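You operate a simulated robot arm through the tools that you are given. There is no shell and no other tool. Be economical: measure what you need, move in short steps, check, and stop when the job is done.

Carry out the task below with a simulated robot arm. There is one attempt and no reset: what you move stays moved.

TASK
Put the teal pen tin and the grey wax pad in the white washing bowl.
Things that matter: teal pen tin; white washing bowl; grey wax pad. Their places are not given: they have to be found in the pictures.

It is judged by the outcome, as a careful person would: the job done as asked, and still so three seconds after it is handed in. It fails if anything else is knocked over, pushed out of place, dropped, spilled or broken.

THE ROBOT
A 6-joint arm with a two-finger parallel gripper, fixed in place. Base frame: the origin is at the foot of the arm, x ahead of it, y to its left, z up; the work surface is at about z = 0.75. Lengths are in m, angles in degrees, forces in N, time in s.
With the tool pointing down near the work surface it reaches from about 0.26 to 0.68 m from the base axis. Its first joint turns from -66.0 to 66.0 degrees. Payload 2.9 kg.
Tool frame: the origin (TCP) lies between the finger pads and is the grasp point; the fingertips stand 0.03 m ahead of it; z points along the fingers, y is the line along which they close. The gripper opens to 0.11 m. The fingers are 0.02 m wide and 0.01 m thick; the gripper's body (0.048 by 0.112 m) begins 0.055 m behind the TCP.
Orientation is told as [roll, pitch, yaw] about the base's x, y, z axes, in that order, counted from this pose: with the fingers straight down and closing along the base's y, the tool's x points along the base's -x, its y along +y and its z along -z.

THE INTERFACE
- The arm moves only by the tool nudge_tool. Its argument "series" is a list of rows, each a list of 7 numbers: the shift along the tool's x, y, z in units of 200 mm (1.0 is 200 mm), then the turn, a rotation vector about the tool's x, y, z in units of 60 degrees (1.0 is 60 degrees), then the gripper command, from -1 (fully open) to 1 (shut), values between in proportion. In form: [[tx, ty, tz, ax, ay, az, jaw], ...]. A call has 1 to 20 rows; each row is the pose to reach, as a shift and turn from the pose commanded when the call began, along the tool's axes at that moment. A call with a number of a shift or a turn outside -1 to 1 is refused whole. A row lasts 0.2 s, in which the tool goes at most 0.05 m and 8.6 degrees; a call with a longer step from one row to the next is refused whole, and so is a gripper value outside its range. A pose out of reach is approached as far as the arm can. The call stops where the force on the tool passes 40 N (or 10 N more than at its start, if that is more) or the arm is blocked; 0.2 s more then pass. The fingers move at their own pace (about 0.108 m/s each) and stop on an object; they squeeze with about 29 N. The grip force told is the motor's: it shows also when the fingers shut on nothing. Time passes only in rows, and 0.2 s behind the last, so rows that repeat a pose let the fingers close. It gives the time, the measured TCP pose, the force on the tool (base axes), the opening and the grip force at its end, in the units of the frame above (readings bear some noise).
- Cameras (640 x 400 px; columns grow to the right, rows downward): "scene" is fixed at [0.0798, 0.4367, 1.3864]; the picture's right is [-0.74, -0.68, 0.00], its down [-0.37, 0.40, -0.84] and it looks along [0.57, -0.62, -0.54] (base axes); focal length 345 px, centre (320, 200). "wrist" rides on the gripper at [-0.036, 0, -0.057] in the tool frame; the picture's right is [0.00, -1.00, 0.00], its down [0.97, 0.00, -0.24] and it looks along [0.24, 0.00, 0.97] (tool axes); focal length 218 px, centre (320, 200).
- capture(camera): a new picture of that camera. No time passes.
- locate(camera, pixels): for up to 12 pixels [column, row] of the newest picture of that camera ("zoom" is the newest enlarged one), the place [x, y, z] in the base frame of the surface seen there, good to about 0.002 m. No time passes.
- zoom(camera, box): a new picture of the part [left, top, right, bottom] of that camera's present view, enlarged. No time passes.
- hand_in(): hands the job in; it is judged then, once.

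Work in short steps. Measure before you move; look again where a grasp or a placing could have gone wrong, and mend it. You have 60 turns and 20 pictures in all, the two below and enlarged ones among them. Open the gripper and draw the arm clear of the work before you hand the job in, unless the task says otherwise; then end with one line.

The tools are called as name(argument=value, ...) on one line, values as JSON. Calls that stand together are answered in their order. nudge_tool: Moves the arm, as the interface text tells. Its arguments: {"type":"object","properties":{"series":{"type":"array"}},"required":["series"]} The other tools are called the same way: capture (camera) takes a picture; locate (camera, pixels) gives the place of the surface under pixels of a picture; zoom (camera, box) takes an enlarged picture of a part of a camera's view; hand_in () hands the job in.

At the start:

```text
clock: 0.0
tcp_pos: [0.3465, -0.1442, 1.1145]
tool_rot: [0.0, 0.1, 0.0]
ft_force: [-0.7, -0.1, -0.2]
width: 0.1102
grasp_force: 0.0
```

scene: 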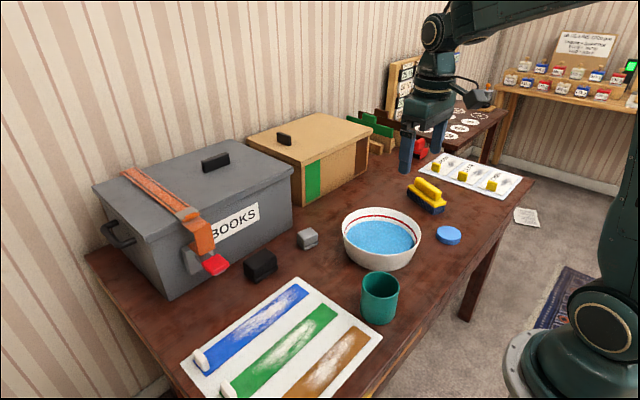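
wrist: 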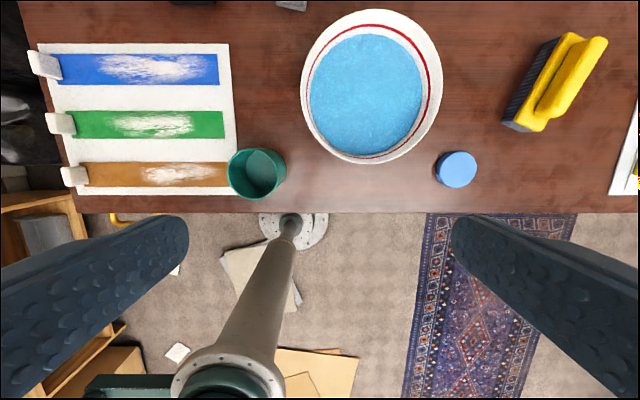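

The teal tin is at scene (380,298), the bowl at (382,238), and a grey block at (307,238) may be the wax pad. I'll enlarge to check, and measure.

zoom(camera="scene", box=[230, 180, 480, 336])

locate(camera="scene", pixels=[[307, 230], [308, 243], [380, 278], [380, 310], [363, 283], [398, 283], [380, 240], [345, 225], [420, 232], [383, 210], [380, 265], [330, 260]])

locate(camera="wrist", pixels=[[229, 172], [285, 172], [257, 150], [257, 198], [257, 165], [302, 85], [441, 85], [370, 10], [370, 162], [370, 85], [290, 4], [305, 4]])

```text
2.56 times, centred on (355, 258) of scene
```

zoom: 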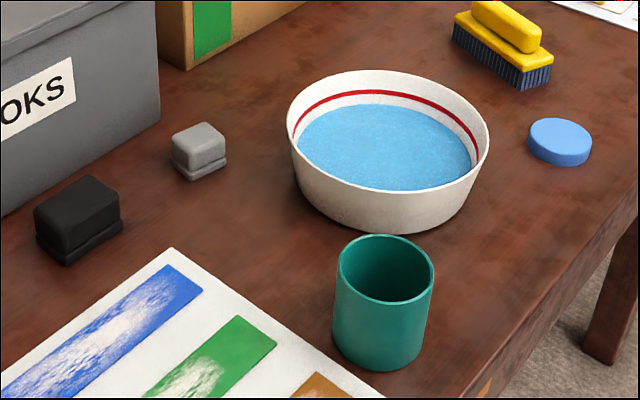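

```text
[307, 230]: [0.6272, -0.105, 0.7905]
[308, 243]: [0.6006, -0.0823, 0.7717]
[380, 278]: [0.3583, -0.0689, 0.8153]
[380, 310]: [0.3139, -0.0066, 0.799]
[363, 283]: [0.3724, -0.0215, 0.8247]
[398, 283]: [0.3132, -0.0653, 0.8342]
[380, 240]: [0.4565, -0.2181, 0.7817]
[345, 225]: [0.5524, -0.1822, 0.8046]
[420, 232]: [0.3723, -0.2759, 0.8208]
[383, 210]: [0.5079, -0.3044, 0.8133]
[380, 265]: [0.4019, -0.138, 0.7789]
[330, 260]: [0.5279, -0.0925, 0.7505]
```

```text
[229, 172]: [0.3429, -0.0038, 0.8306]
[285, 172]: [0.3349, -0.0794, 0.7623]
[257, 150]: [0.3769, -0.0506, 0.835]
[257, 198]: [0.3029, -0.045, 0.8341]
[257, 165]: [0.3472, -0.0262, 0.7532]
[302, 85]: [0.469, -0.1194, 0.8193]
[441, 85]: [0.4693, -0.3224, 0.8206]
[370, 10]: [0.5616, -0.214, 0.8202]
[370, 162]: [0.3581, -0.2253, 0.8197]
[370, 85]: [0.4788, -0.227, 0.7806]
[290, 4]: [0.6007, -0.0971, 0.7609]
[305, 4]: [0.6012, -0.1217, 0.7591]
```

The grey block at scene (307,238) is near (0.61,-0.10). I'll check the neighbouring boxes and move above the block at height.

locate(camera="scene", pixels=[[290, 215], [293, 180], [215, 160], [172, 298], [300, 203], [248, 132], [372, 130], [215, 262], [262, 265], [260, 252]])

nudge_tool(series=[[-0.2, 0.04, 0, 0, 0, 0, -1], [-0.4, 0.08, 0, 0, 0, 0, -1], [-0.6, 0.12, 0, 0, 0, 0, -1], [-0.8, 0.16, 0.1, 0, 0, 0, -1], [-1, 0.2, 0.2, 0, 0, 0, -1], [-1, 0.2, 0.3, 0, 0, 0, -1]])

capture(camera="wrist")

```text
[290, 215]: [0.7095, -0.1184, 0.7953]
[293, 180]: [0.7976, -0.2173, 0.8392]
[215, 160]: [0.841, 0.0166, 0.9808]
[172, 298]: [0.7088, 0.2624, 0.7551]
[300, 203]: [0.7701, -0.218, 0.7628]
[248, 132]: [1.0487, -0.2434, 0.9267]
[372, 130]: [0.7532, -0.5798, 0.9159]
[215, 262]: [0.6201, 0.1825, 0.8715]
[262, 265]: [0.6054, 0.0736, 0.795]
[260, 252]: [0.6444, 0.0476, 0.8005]
```

```text
clock: 1.4
tcp_pos: [0.5483, -0.1064, 1.0557]
tool_rot: [-0.1, 0.0, 0.0]
ft_force: [0.6, 0.0, -0.6]
width: 0.1098
grasp_force: 0.0
```

```text
16 pictures are left
```

wrist: 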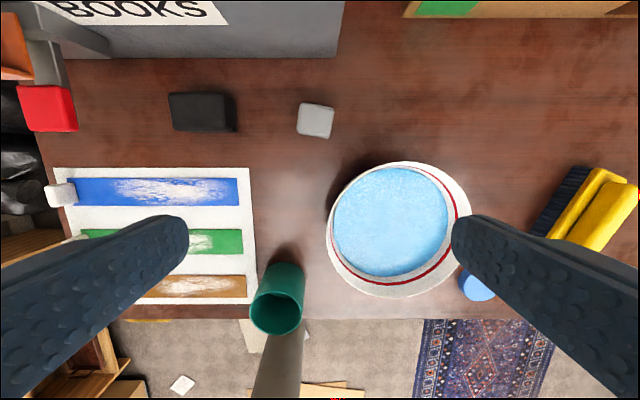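

The grey block sits at wrist (315,121), slightly turned. I'll enlarge it for its edges.

zoom(camera="wrist", box=[275, 90, 355, 140])

locate(camera="wrist", pixels=[[301, 106], [331, 109], [328, 136], [299, 133], [316, 121], [310, 121], [322, 121]])

```text
8.00 times, centred on (315, 115) of wrist
```

zoom: 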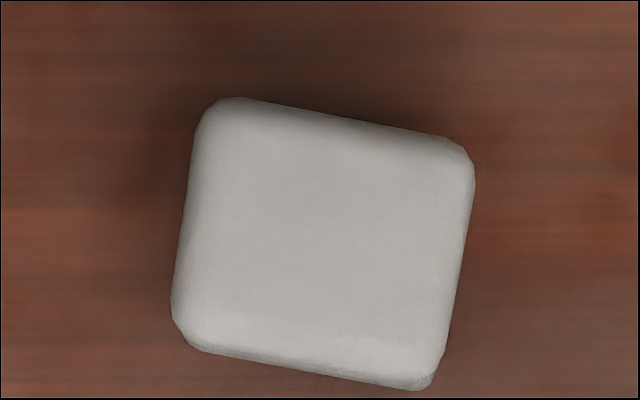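

```text
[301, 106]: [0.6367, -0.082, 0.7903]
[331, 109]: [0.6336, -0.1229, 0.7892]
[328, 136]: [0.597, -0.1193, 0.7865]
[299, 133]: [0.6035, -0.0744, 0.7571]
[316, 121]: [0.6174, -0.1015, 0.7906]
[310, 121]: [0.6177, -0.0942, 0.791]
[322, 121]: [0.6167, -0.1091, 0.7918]
```

Block centre is about (0.6175,-0.101), 0.04 tall, turned about -12°. I move over it, turn, and descend part way.

nudge_tool(series=[[-0.18, 0.01, 0, 0, 0, 0.1, -1], [-0.35, 0.02, 0.05, 0, 0, 0.2, -1], [-0.35, 0.02, 0.28, 0, 0, 0.2, -1], [-0.35, 0.02, 0.52, 0, 0, 0.2, -1], [-0.35, 0.02, 0.76, 0, 0, 0.2, -1], [-0.35, 0.02, 0.9, 0, 0, 0.2, -1], [-0.35, 0.02, 0.9, 0, 0, 0.2, -1]])

capture(camera="wrist")

```text
clock: 3.0
tcp_pos: [0.6182, -0.1011, 0.8742]
tool_rot: [0.0, -0.1, -11.9]
ft_force: [0.2, -0.1, 0.1]
width: 0.1099
grasp_force: 0.1
```

```text
14 pictures are left
```

wrist: 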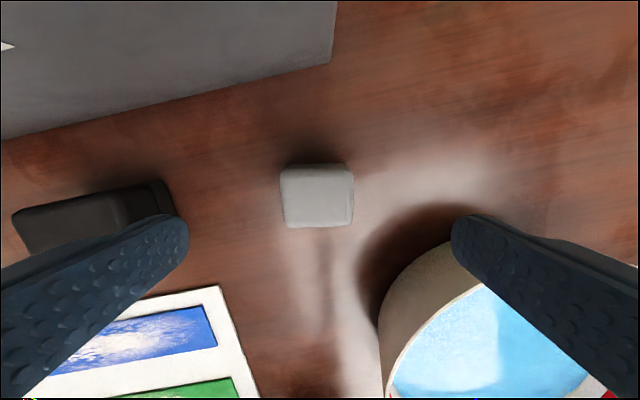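

Aligned with the block and clear of the bowl and black block. I descend 0.087 m and close.

nudge_tool(series=[[0, 0, 0.15, 0, 0, 0, -1], [0, 0, 0.3, 0, 0, 0, -1], [0, 0, 0.435, 0, 0, 0, -1], [0, 0, 0.435, 0, 0, 0, -1], [0, 0, 0.435, 0, 0, 0, 0.5], [0, 0, 0.435, 0, 0, 0, 1], [0, 0, 0.435, 0, 0, 0, 1], [0, 0, 0.435, 0, 0, 0, 1]])

```text
clock: 4.8
tcp_pos: [0.6176, -0.1014, 0.7852]
tool_rot: [0.0, 0.0, -12.0]
ft_force: [0.5, 1.0, 0.2]
width: 0.0492
grasp_force: 29.2
```

Block held at 0.049 m. I lift 0.13 m and turn back to straight.

nudge_tool(series=[[0, 0, -0.1, 0, 0, 0, 1], [0, 0, -0.3, 0, 0, 0, 1], [0, 0, -0.5, 0, 0, 0, 1], [0, 0, -0.65, 0, 0, -0.1, 1], [0, 0, -0.65, 0, 0, -0.2, 1], [0, 0, -0.65, 0, 0, -0.2, 1]])

capture(camera="wrist")

locate(camera="scene", pixels=[[352, 240], [380, 252], [412, 240], [385, 225], [360, 230], [405, 228], [382, 216], [382, 220]])

```text
clock: 6.2
tcp_pos: [0.6174, -0.1003, 0.9176]
tool_rot: [0.0, 0.0, 0.1]
ft_force: [0.3, 0.1, -0.5]
width: 0.0496
grasp_force: 28.9
```

```text
13 pictures are left
```

wrist: 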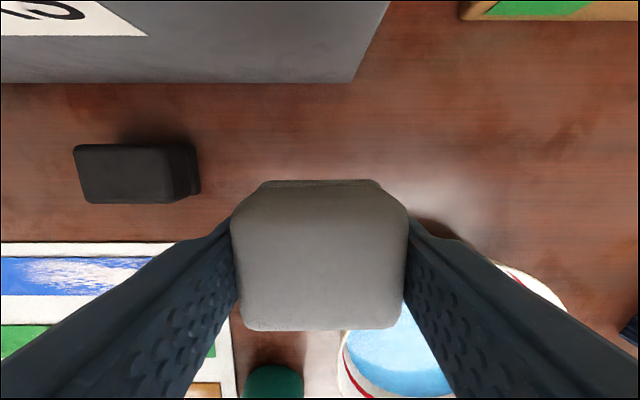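

```text
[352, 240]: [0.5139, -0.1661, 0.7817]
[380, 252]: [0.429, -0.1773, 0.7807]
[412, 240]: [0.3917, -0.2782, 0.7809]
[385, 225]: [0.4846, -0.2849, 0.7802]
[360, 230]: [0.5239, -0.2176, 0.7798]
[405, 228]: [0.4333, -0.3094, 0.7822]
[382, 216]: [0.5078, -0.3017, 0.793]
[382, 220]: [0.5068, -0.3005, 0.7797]
```

Held firmly. I carry it over the bowl's far side, to (0.502,-0.221), and then look.

nudge_tool(series=[[0.115, -0.12, 0, 0, 0, 0, 1], [0.26, -0.27, 0, 0, 0, 0, 1], [0.42, -0.44, 0, 0, 0, 0, 1], [0.577, -0.603, 0, 0, 0, 0, 1], [0.577, -0.603, 0, 0, 0, 0, 1], [0.577, -0.603, 0.1, 0, 0, 0, 1], [0.577, -0.603, 0.2, 0, 0, 0, 1], [0.577, -0.603, 0.2, 0, 0, 0, 1]])

capture(camera="scene")

```text
clock: 8.0
tcp_pos: [0.5002, -0.2207, 0.8767]
tool_rot: [0.0, 0.0, 0.0]
ft_force: [0.3, 0.5, -0.4]
width: 0.0494
grasp_force: 29.0
```

```text
12 pictures are left
```

scene: 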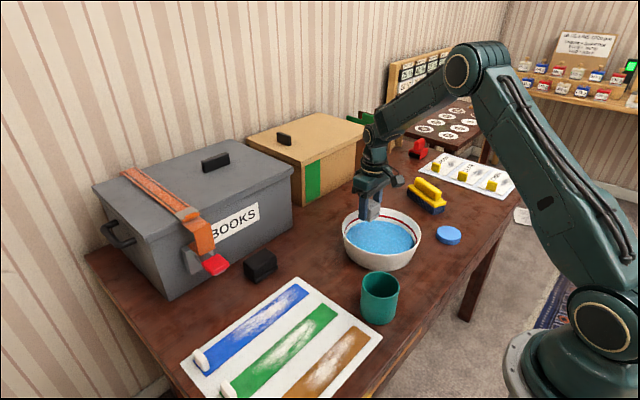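

The block hangs inside the rim. I lower slowly to just about the blue surface.

nudge_tool(series=[[0, 0, 0.1, 0, 0, 0, 1], [0, 0, 0.2, 0, 0, 0, 1], [0, 0, 0.25, 0, 0, 0, 1], [0, 0, 0.28, 0, 0, 0, 1], [0, 0, 0.295, 0, 0, 0, 1], [0, 0, 0.305, 0, 0, 0, 1], [0, 0, 0.305, 0, 0, 0, 1]])

```text
clock: 9.6
tcp_pos: [0.5013, -0.2208, 0.8155]
tool_rot: [0.0, 0.0, -0.1]
ft_force: [-0.6, 0.6, -0.8]
width: 0.0495
grasp_force: 28.8
```

No contact yet. I go on in 1–2 mm steps.

nudge_tool(series=[[0, 0, 0.01, 0, 0, 0, 1], [0, 0, 0.02, 0, 0, 0, 1], [0, 0, 0.03, 0, 0, 0, 1], [0, 0, 0.03, 0, 0, 0, 1]])

```text
clock: 10.6
tcp_pos: [0.5008, -0.2213, 0.8101]
tool_rot: [-0.1, 0.0, 0.1]
ft_force: [0.4, -0.6, -1.0]
width: 0.0497
grasp_force: 29.0
```

nudge_tool(series=[[0, 0, 0.01, 0, 0, 0, 1], [0, 0, 0.02, 0, 0, 0, 1], [0, 0, 0.03, 0, 0, 0, 1], [0, 0, 0.04, 0, 0, 0, 1], [0, 0, 0.05, 0, 0, 0, 1], [0, 0, 0.05, 0, 0, 0, 1]])

zoom(camera="scene", box=[320, 160, 448, 240])

```text
clock: 12.0
tcp_pos: [0.5029, -0.2206, 0.8004]
tool_rot: [0.0, 0.0, 0.1]
ft_force: [0.1, 0.3, -1.2]
width: 0.0492
grasp_force: 28.6
```

```text
5.00 times, centred on (384, 200) of scene
```

zoom: 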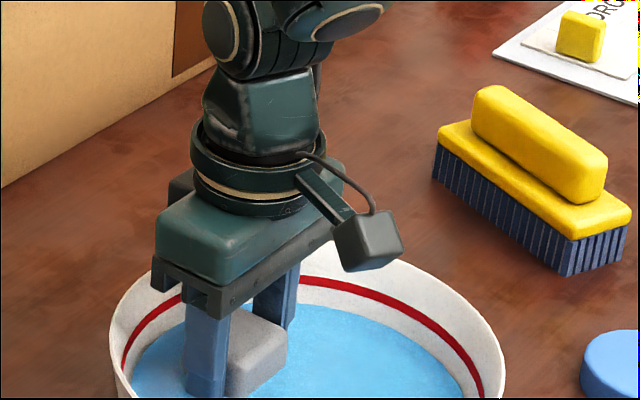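

The block is sinking in the water without contact. I lower a few mm more.

nudge_tool(series=[[0, 0, 0.01, 0, 0, 0, 1], [0, 0, 0.02, 0, 0, 0, 1], [0, 0, 0.03, 0, 0, 0, 1], [0, 0, 0.03, 0, 0, 0, 1]])

```text
clock: 13.0
tcp_pos: [0.501, -0.2209, 0.794]
tool_rot: [0.0, -0.1, 0.0]
ft_force: [0.3, 0.6, -1.1]
width: 0.0496
grasp_force: 28.9
```

nudge_tool(series=[[0, 0, 0.01, 0, 0, 0, 1], [0, 0, 0.01, 0, 0, 0, 0.0], [0, 0, 0.01, 0, 0, 0, -0.2], [0, 0, 0.01, 0, 0, 0, -0.2]])

```text
clock: 14.0
tcp_pos: [0.5013, -0.2213, 0.7935]
tool_rot: [0.0, 0.0, 0.0]
ft_force: [1.0, 0.0, 0.8]
width: 0.0659
grasp_force: 0.0
```

Released. I rise 0.16 m straight up and look.

nudge_tool(series=[[0, 0, -0.1, 0, 0, 0, -0.2], [0, 0, -0.3, 0, 0, 0, -0.2], [0, 0, -0.5, 0, 0, 0, -0.2], [0, 0, -0.7, 0, 0, 0, -1], [0, 0, -0.9, 0, 0, 0, -1], [0, 0, -0.9, 0, 0, 0, -1]])

capture(camera="wrist")

```text
clock: 15.4
tcp_pos: [0.5012, -0.2221, 0.9723]
tool_rot: [0.0, 0.0, -0.1]
ft_force: [-0.3, -0.6, 0.0]
width: 0.1097
grasp_force: 0.1
```

```text
10 pictures are left
```

wrist: 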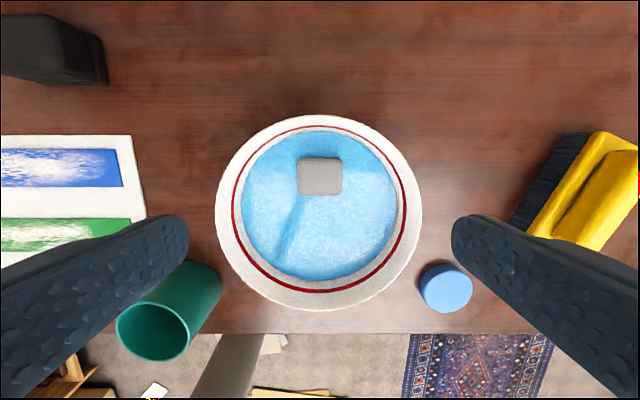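

The block rests in the bowl. Now I move above the tin, near (0.340,-0.043).

nudge_tool(series=[[0.1, 0.11, 0, 0, 0, 0, -1], [0.25, 0.28, 0, 0, 0, 0, -1], [0.4, 0.45, 0, 0, 0, 0, -1], [0.55, 0.62, 0, 0, 0, 0, -1], [0.7, 0.78, 0, 0, 0, 0, -1], [0.806, 0.895, 0, 0, 0, 0, -1], [0.806, 0.895, 0, 0, 0, 0, -1]])

capture(camera="wrist")

```text
clock: 17.0
tcp_pos: [0.3403, -0.0394, 0.971]
tool_rot: [0.0, 0.0, 0.1]
ft_force: [0.0, -0.9, -0.4]
width: 0.1102
grasp_force: 0.0
```

```text
9 pictures are left
```

wrist: 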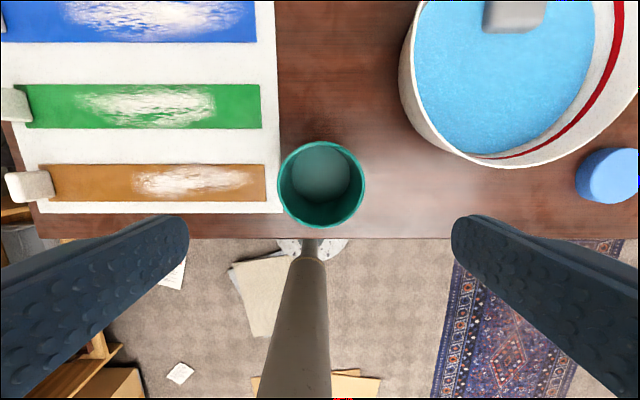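

The tin is empty, its rim spanning wrist columns 277–366 and rows 141–228. I measure the rim.

locate(camera="wrist", pixels=[[279, 185], [364, 185], [321, 143], [321, 226], [320, 170], [291, 154], [352, 154], [291, 215], [352, 215]])

```text
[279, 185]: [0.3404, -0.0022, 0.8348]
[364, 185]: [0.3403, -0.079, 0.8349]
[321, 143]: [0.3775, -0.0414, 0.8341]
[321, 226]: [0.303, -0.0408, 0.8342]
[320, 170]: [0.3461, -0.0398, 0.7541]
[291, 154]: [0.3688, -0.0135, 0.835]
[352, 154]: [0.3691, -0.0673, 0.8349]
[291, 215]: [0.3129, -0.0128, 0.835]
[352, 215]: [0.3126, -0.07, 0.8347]
```

Tin centre (0.340,-0.041), diameter 0.078, top 0.835. I descend to TCP z 0.82 and close.

nudge_tool(series=[[0, -0.007, 0.2, 0, 0, 0, -1], [0, -0.007, 0.42, 0, 0, 0, -1], [0, -0.007, 0.58, 0, 0, 0, -1], [0, -0.007, 0.7, 0, 0, 0, -1], [0, -0.007, 0.76, 0, 0, 0, -1], [0, -0.007, 0.76, 0, 0, 0, -1], [0, -0.007, 0.76, 0, 0, 0, 0.2], [0, -0.007, 0.76, 0, 0, 0, 1], [0, -0.007, 0.76, 0, 0, 0, 1], [0, -0.007, 0.76, 0, 0, 0, 1]])

```text
clock: 19.2
tcp_pos: [0.3413, -0.0426, 0.8221]
tool_rot: [0.0, -0.1, 0.0]
ft_force: [0.2, -0.6, 0.1]
width: 0.0785
grasp_force: 28.5
```

Tin held at 0.0785 m. I lift 0.12 m and check.

nudge_tool(series=[[0, 0, -0.1, 0, 0, 0, 1], [0, 0, -0.25, 0, 0, 0, 1], [0, 0, -0.45, 0, 0, 0, 1], [0, 0, -0.6, 0, 0, 0, 1], [0, 0, -0.6, 0, 0, 0, 1]])

zoom(camera="scene", box=[320, 180, 480, 280])

```text
clock: 20.4
tcp_pos: [0.3401, -0.0431, 0.9416]
tool_rot: [0.0, 0.0, -0.1]
ft_force: [0.0, -0.1, -1.6]
width: 0.0783
grasp_force: 28.6
```

```text
4.00 times, centred on (400, 230) of scene
```

zoom: 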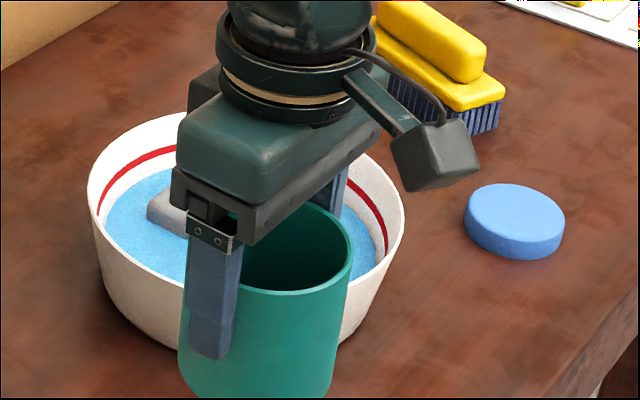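

I carry the tin over the bowl's near side, to (0.431,-0.221), staying above the rim.

nudge_tool(series=[[-0.06, -0.12, 0, 0, 0, 0, 1], [-0.15, -0.3, 0, 0, 0, 0, 1], [-0.25, -0.5, 0, 0, 0, 0, 1], [-0.35, -0.7, 0, 0, 0, 0, 1], [-0.43, -0.83, 0, 0, 0, 0, 1], [-0.455, -0.89, 0, 0, 0, 0, 1], [-0.455, -0.89, 0, 0, 0, 0, 1]])

zoom(camera="scene", box=[320, 160, 480, 260])

capture(camera="wrist")

```text
clock: 22.0
tcp_pos: [0.4316, -0.2227, 0.9418]
tool_rot: [0.0, 0.0, 0.0]
ft_force: [0.4, -0.3, -3.2]
width: 0.0784
grasp_force: 28.8
```

```text
4.00 times, centred on (400, 210) of scene
```

zoom: 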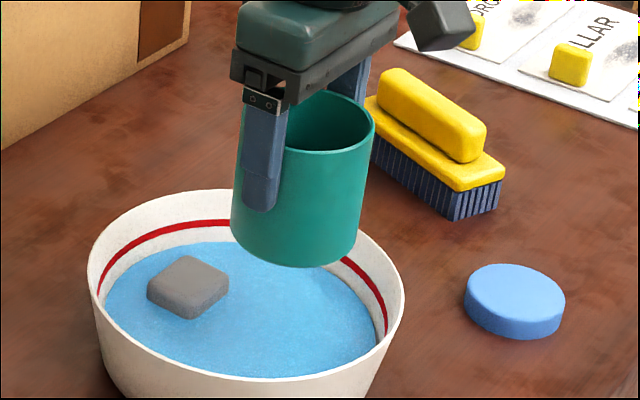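

```text
6 pictures are left
```

wrist: 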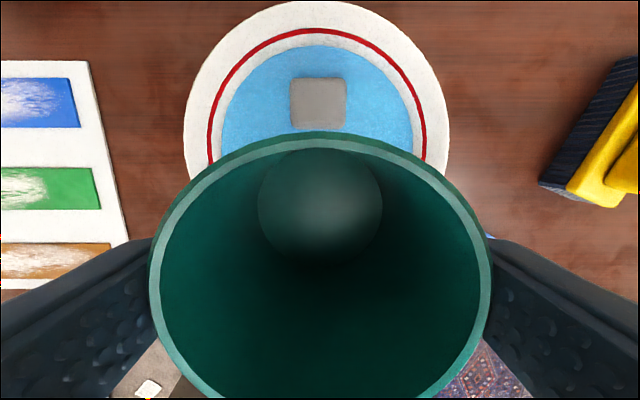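

locate(camera="wrist", pixels=[[292, 100], [345, 100], [318, 80], [318, 126], [318, 3], [185, 110], [448, 110], [318, 48], [318, 38]])

locate(camera="scene", pixels=[[367, 224], [368, 236], [376, 230], [358, 232]])

```text
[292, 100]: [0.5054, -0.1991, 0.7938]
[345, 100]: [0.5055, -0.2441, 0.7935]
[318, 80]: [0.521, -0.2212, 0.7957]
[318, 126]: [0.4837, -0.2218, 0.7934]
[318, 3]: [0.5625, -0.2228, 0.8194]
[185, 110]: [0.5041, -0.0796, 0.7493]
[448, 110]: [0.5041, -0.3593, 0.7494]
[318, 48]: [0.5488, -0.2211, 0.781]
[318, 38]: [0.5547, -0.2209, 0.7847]
```

```text
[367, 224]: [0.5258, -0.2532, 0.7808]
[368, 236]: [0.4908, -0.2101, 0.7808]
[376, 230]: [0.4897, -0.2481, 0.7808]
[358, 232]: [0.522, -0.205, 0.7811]
```

The block's near edge is at x≈0.482, so I shift 4 mm forward to 0.435 and lower, slowly at the end.

nudge_tool(series=[[-0.018, 0.006, 0, 0, 0, 0, 1], [-0.018, 0.006, 0.12, 0, 0, 0, 1], [-0.018, 0.006, 0.25, 0, 0, 0, 1], [-0.018, 0.006, 0.36, 0, 0, 0, 1], [-0.018, 0.006, 0.43, 0, 0, 0, 1], [-0.018, 0.006, 0.48, 0, 0, 0, 1], [-0.018, 0.006, 0.5, 0, 0, 0, 1], [-0.018, 0.006, 0.51, 0, 0, 0, 1], [-0.018, 0.006, 0.52, 0, 0, 0, 1], [-0.018, 0.006, 0.53, 0, 0, 0, 1], [-0.018, 0.006, 0.54, 0, 0, 0, 1], [-0.018, 0.006, 0.54, 0, 0, 0, 1]])

```text
clock: 24.6
tcp_pos: [0.4362, -0.22, 0.8327]
tool_rot: [0.0, -0.1, 0.0]
ft_force: [0.4, 0.3, -2.5]
width: 0.0783
grasp_force: 28.9
```

nudge_tool(series=[[0, 0, 0.007, 0, 0, 0, 1], [0, 0, 0.014, 0, 0, 0, 1], [0, 0, 0.02, 0, 0, 0, 1], [0, 0, 0.02, 0, 0, 0, 1]])

```text
clock: 25.6
tcp_pos: [0.4347, -0.2201, 0.8282]
tool_rot: [-0.1, 0.0, 0.1]
ft_force: [-0.4, 0.8, -2.4]
width: 0.0783
grasp_force: 28.7
```

nudge_tool(series=[[0, 0, 0.005, 0, 0, 0, 1], [0, 0, 0.01, 0, 0, 0, 1], [0, 0, 0.01, 0, 0, 0, 1]])

```text
clock: 26.4
tcp_pos: [0.436, -0.2195, 0.8271]
tool_rot: [0.0, -0.1, -0.1]
ft_force: [0.2, 0.5, -3.0]
width: 0.0781
grasp_force: 28.8
```

nudge_tool(series=[[0, 0, 0.006, 0, 0, 0, 1], [0, 0, 0.012, 0, 0, 0, 1], [0, 0, 0.012, 0, 0, 0, 1]])

```text
clock: 27.2
tcp_pos: [0.4366, -0.2199, 0.8254]
tool_rot: [-0.1, -0.2, 0.1]
ft_force: [-4.2, -1.3, 18.2]
width: 0.0783
grasp_force: 29.1
```

Contact with the floor (18 N up). I ease up 1 mm, release and rise.

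nudge_tool(series=[[0, 0, -0.005, 0, 0, 0, 1], [0, 0, -0.005, 0, 0, 0, 0], [0, 0, -0.005, 0, 0, 0, -0.8], [0, 0, -0.005, 0, 0, 0, -0.8], [0, 0, -0.1, 0, 0, 0, -0.8], [0, 0, -0.3, 0, 0, 0, -0.8], [0, 0, -0.5, 0, 0, 0, -0.8], [0, 0, -0.7, 0, 0, 0, -0.8], [0, 0, -0.9, 0, 0, 0, -0.8], [0, 0, -0.9, 0, 0, 0, -1]])

capture(camera="wrist")

capture(camera="scene")

```text
clock: 29.4
tcp_pos: [0.4343, -0.2219, 1.007]
tool_rot: [0.0, 0.1, 0.0]
ft_force: [-0.1, 0.7, 0.7]
width: 0.1098
grasp_force: 0.2
```

```text
5 pictures are left
```

wrist: 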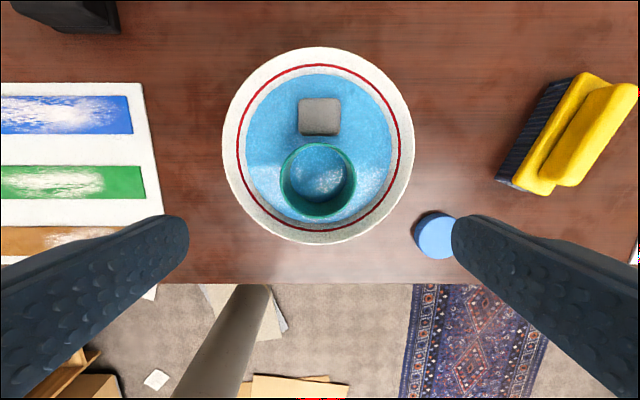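

```text
4 pictures are left
```

scene: 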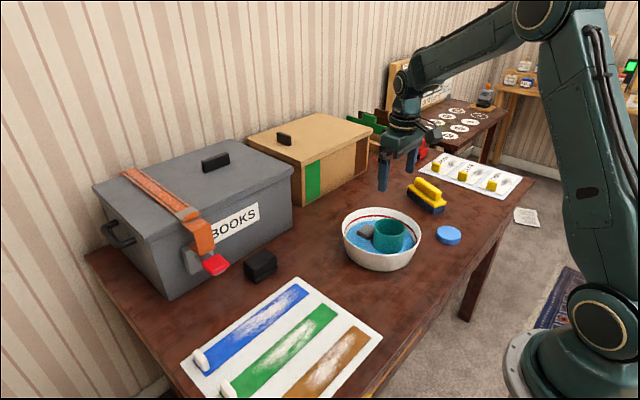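

Both stand in the bowl and nothing else has moved. I draw the arm higher and clear, then hand in.

nudge_tool(series=[[0.1, 0.1, -0.15, 0, 0, 0, -1], [0.25, 0.2, -0.3, 0, 0, 0, -1], [0.4, 0.3, -0.45, 0, 0, 0, -1], [0.4, 0.35, -0.5, 0, 0, 0, -1], [0.4, 0.35, -0.5, 0, 0, 0, -1]])

zoom(camera="scene", box=[320, 180, 480, 280])

```text
clock: 30.6
tcp_pos: [0.3548, -0.1533, 1.105]
tool_rot: [0.0, 0.0, 0.1]
ft_force: [0.1, -1.0, 0.7]
width: 0.1097
grasp_force: 0.1
```

```text
4.00 times, centred on (400, 230) of scene
```

zoom: 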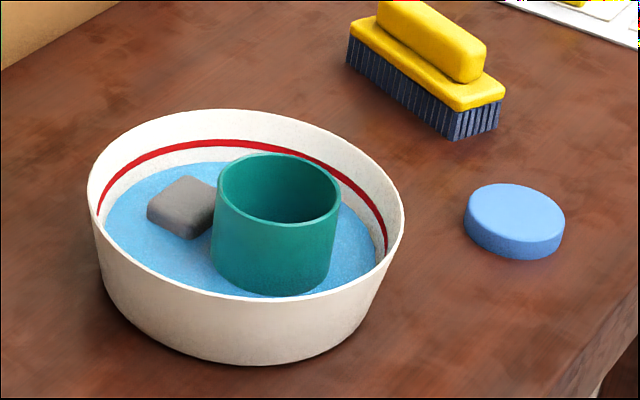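

The tin is upright and the pad lies in the bowl, with the arm clear, so I hand in.

hand_in()

```text
The job is handed in.
```

The teal pen tin and the grey wax pad are both in the white washing bowl; the last pictures show nothing else disturbed.
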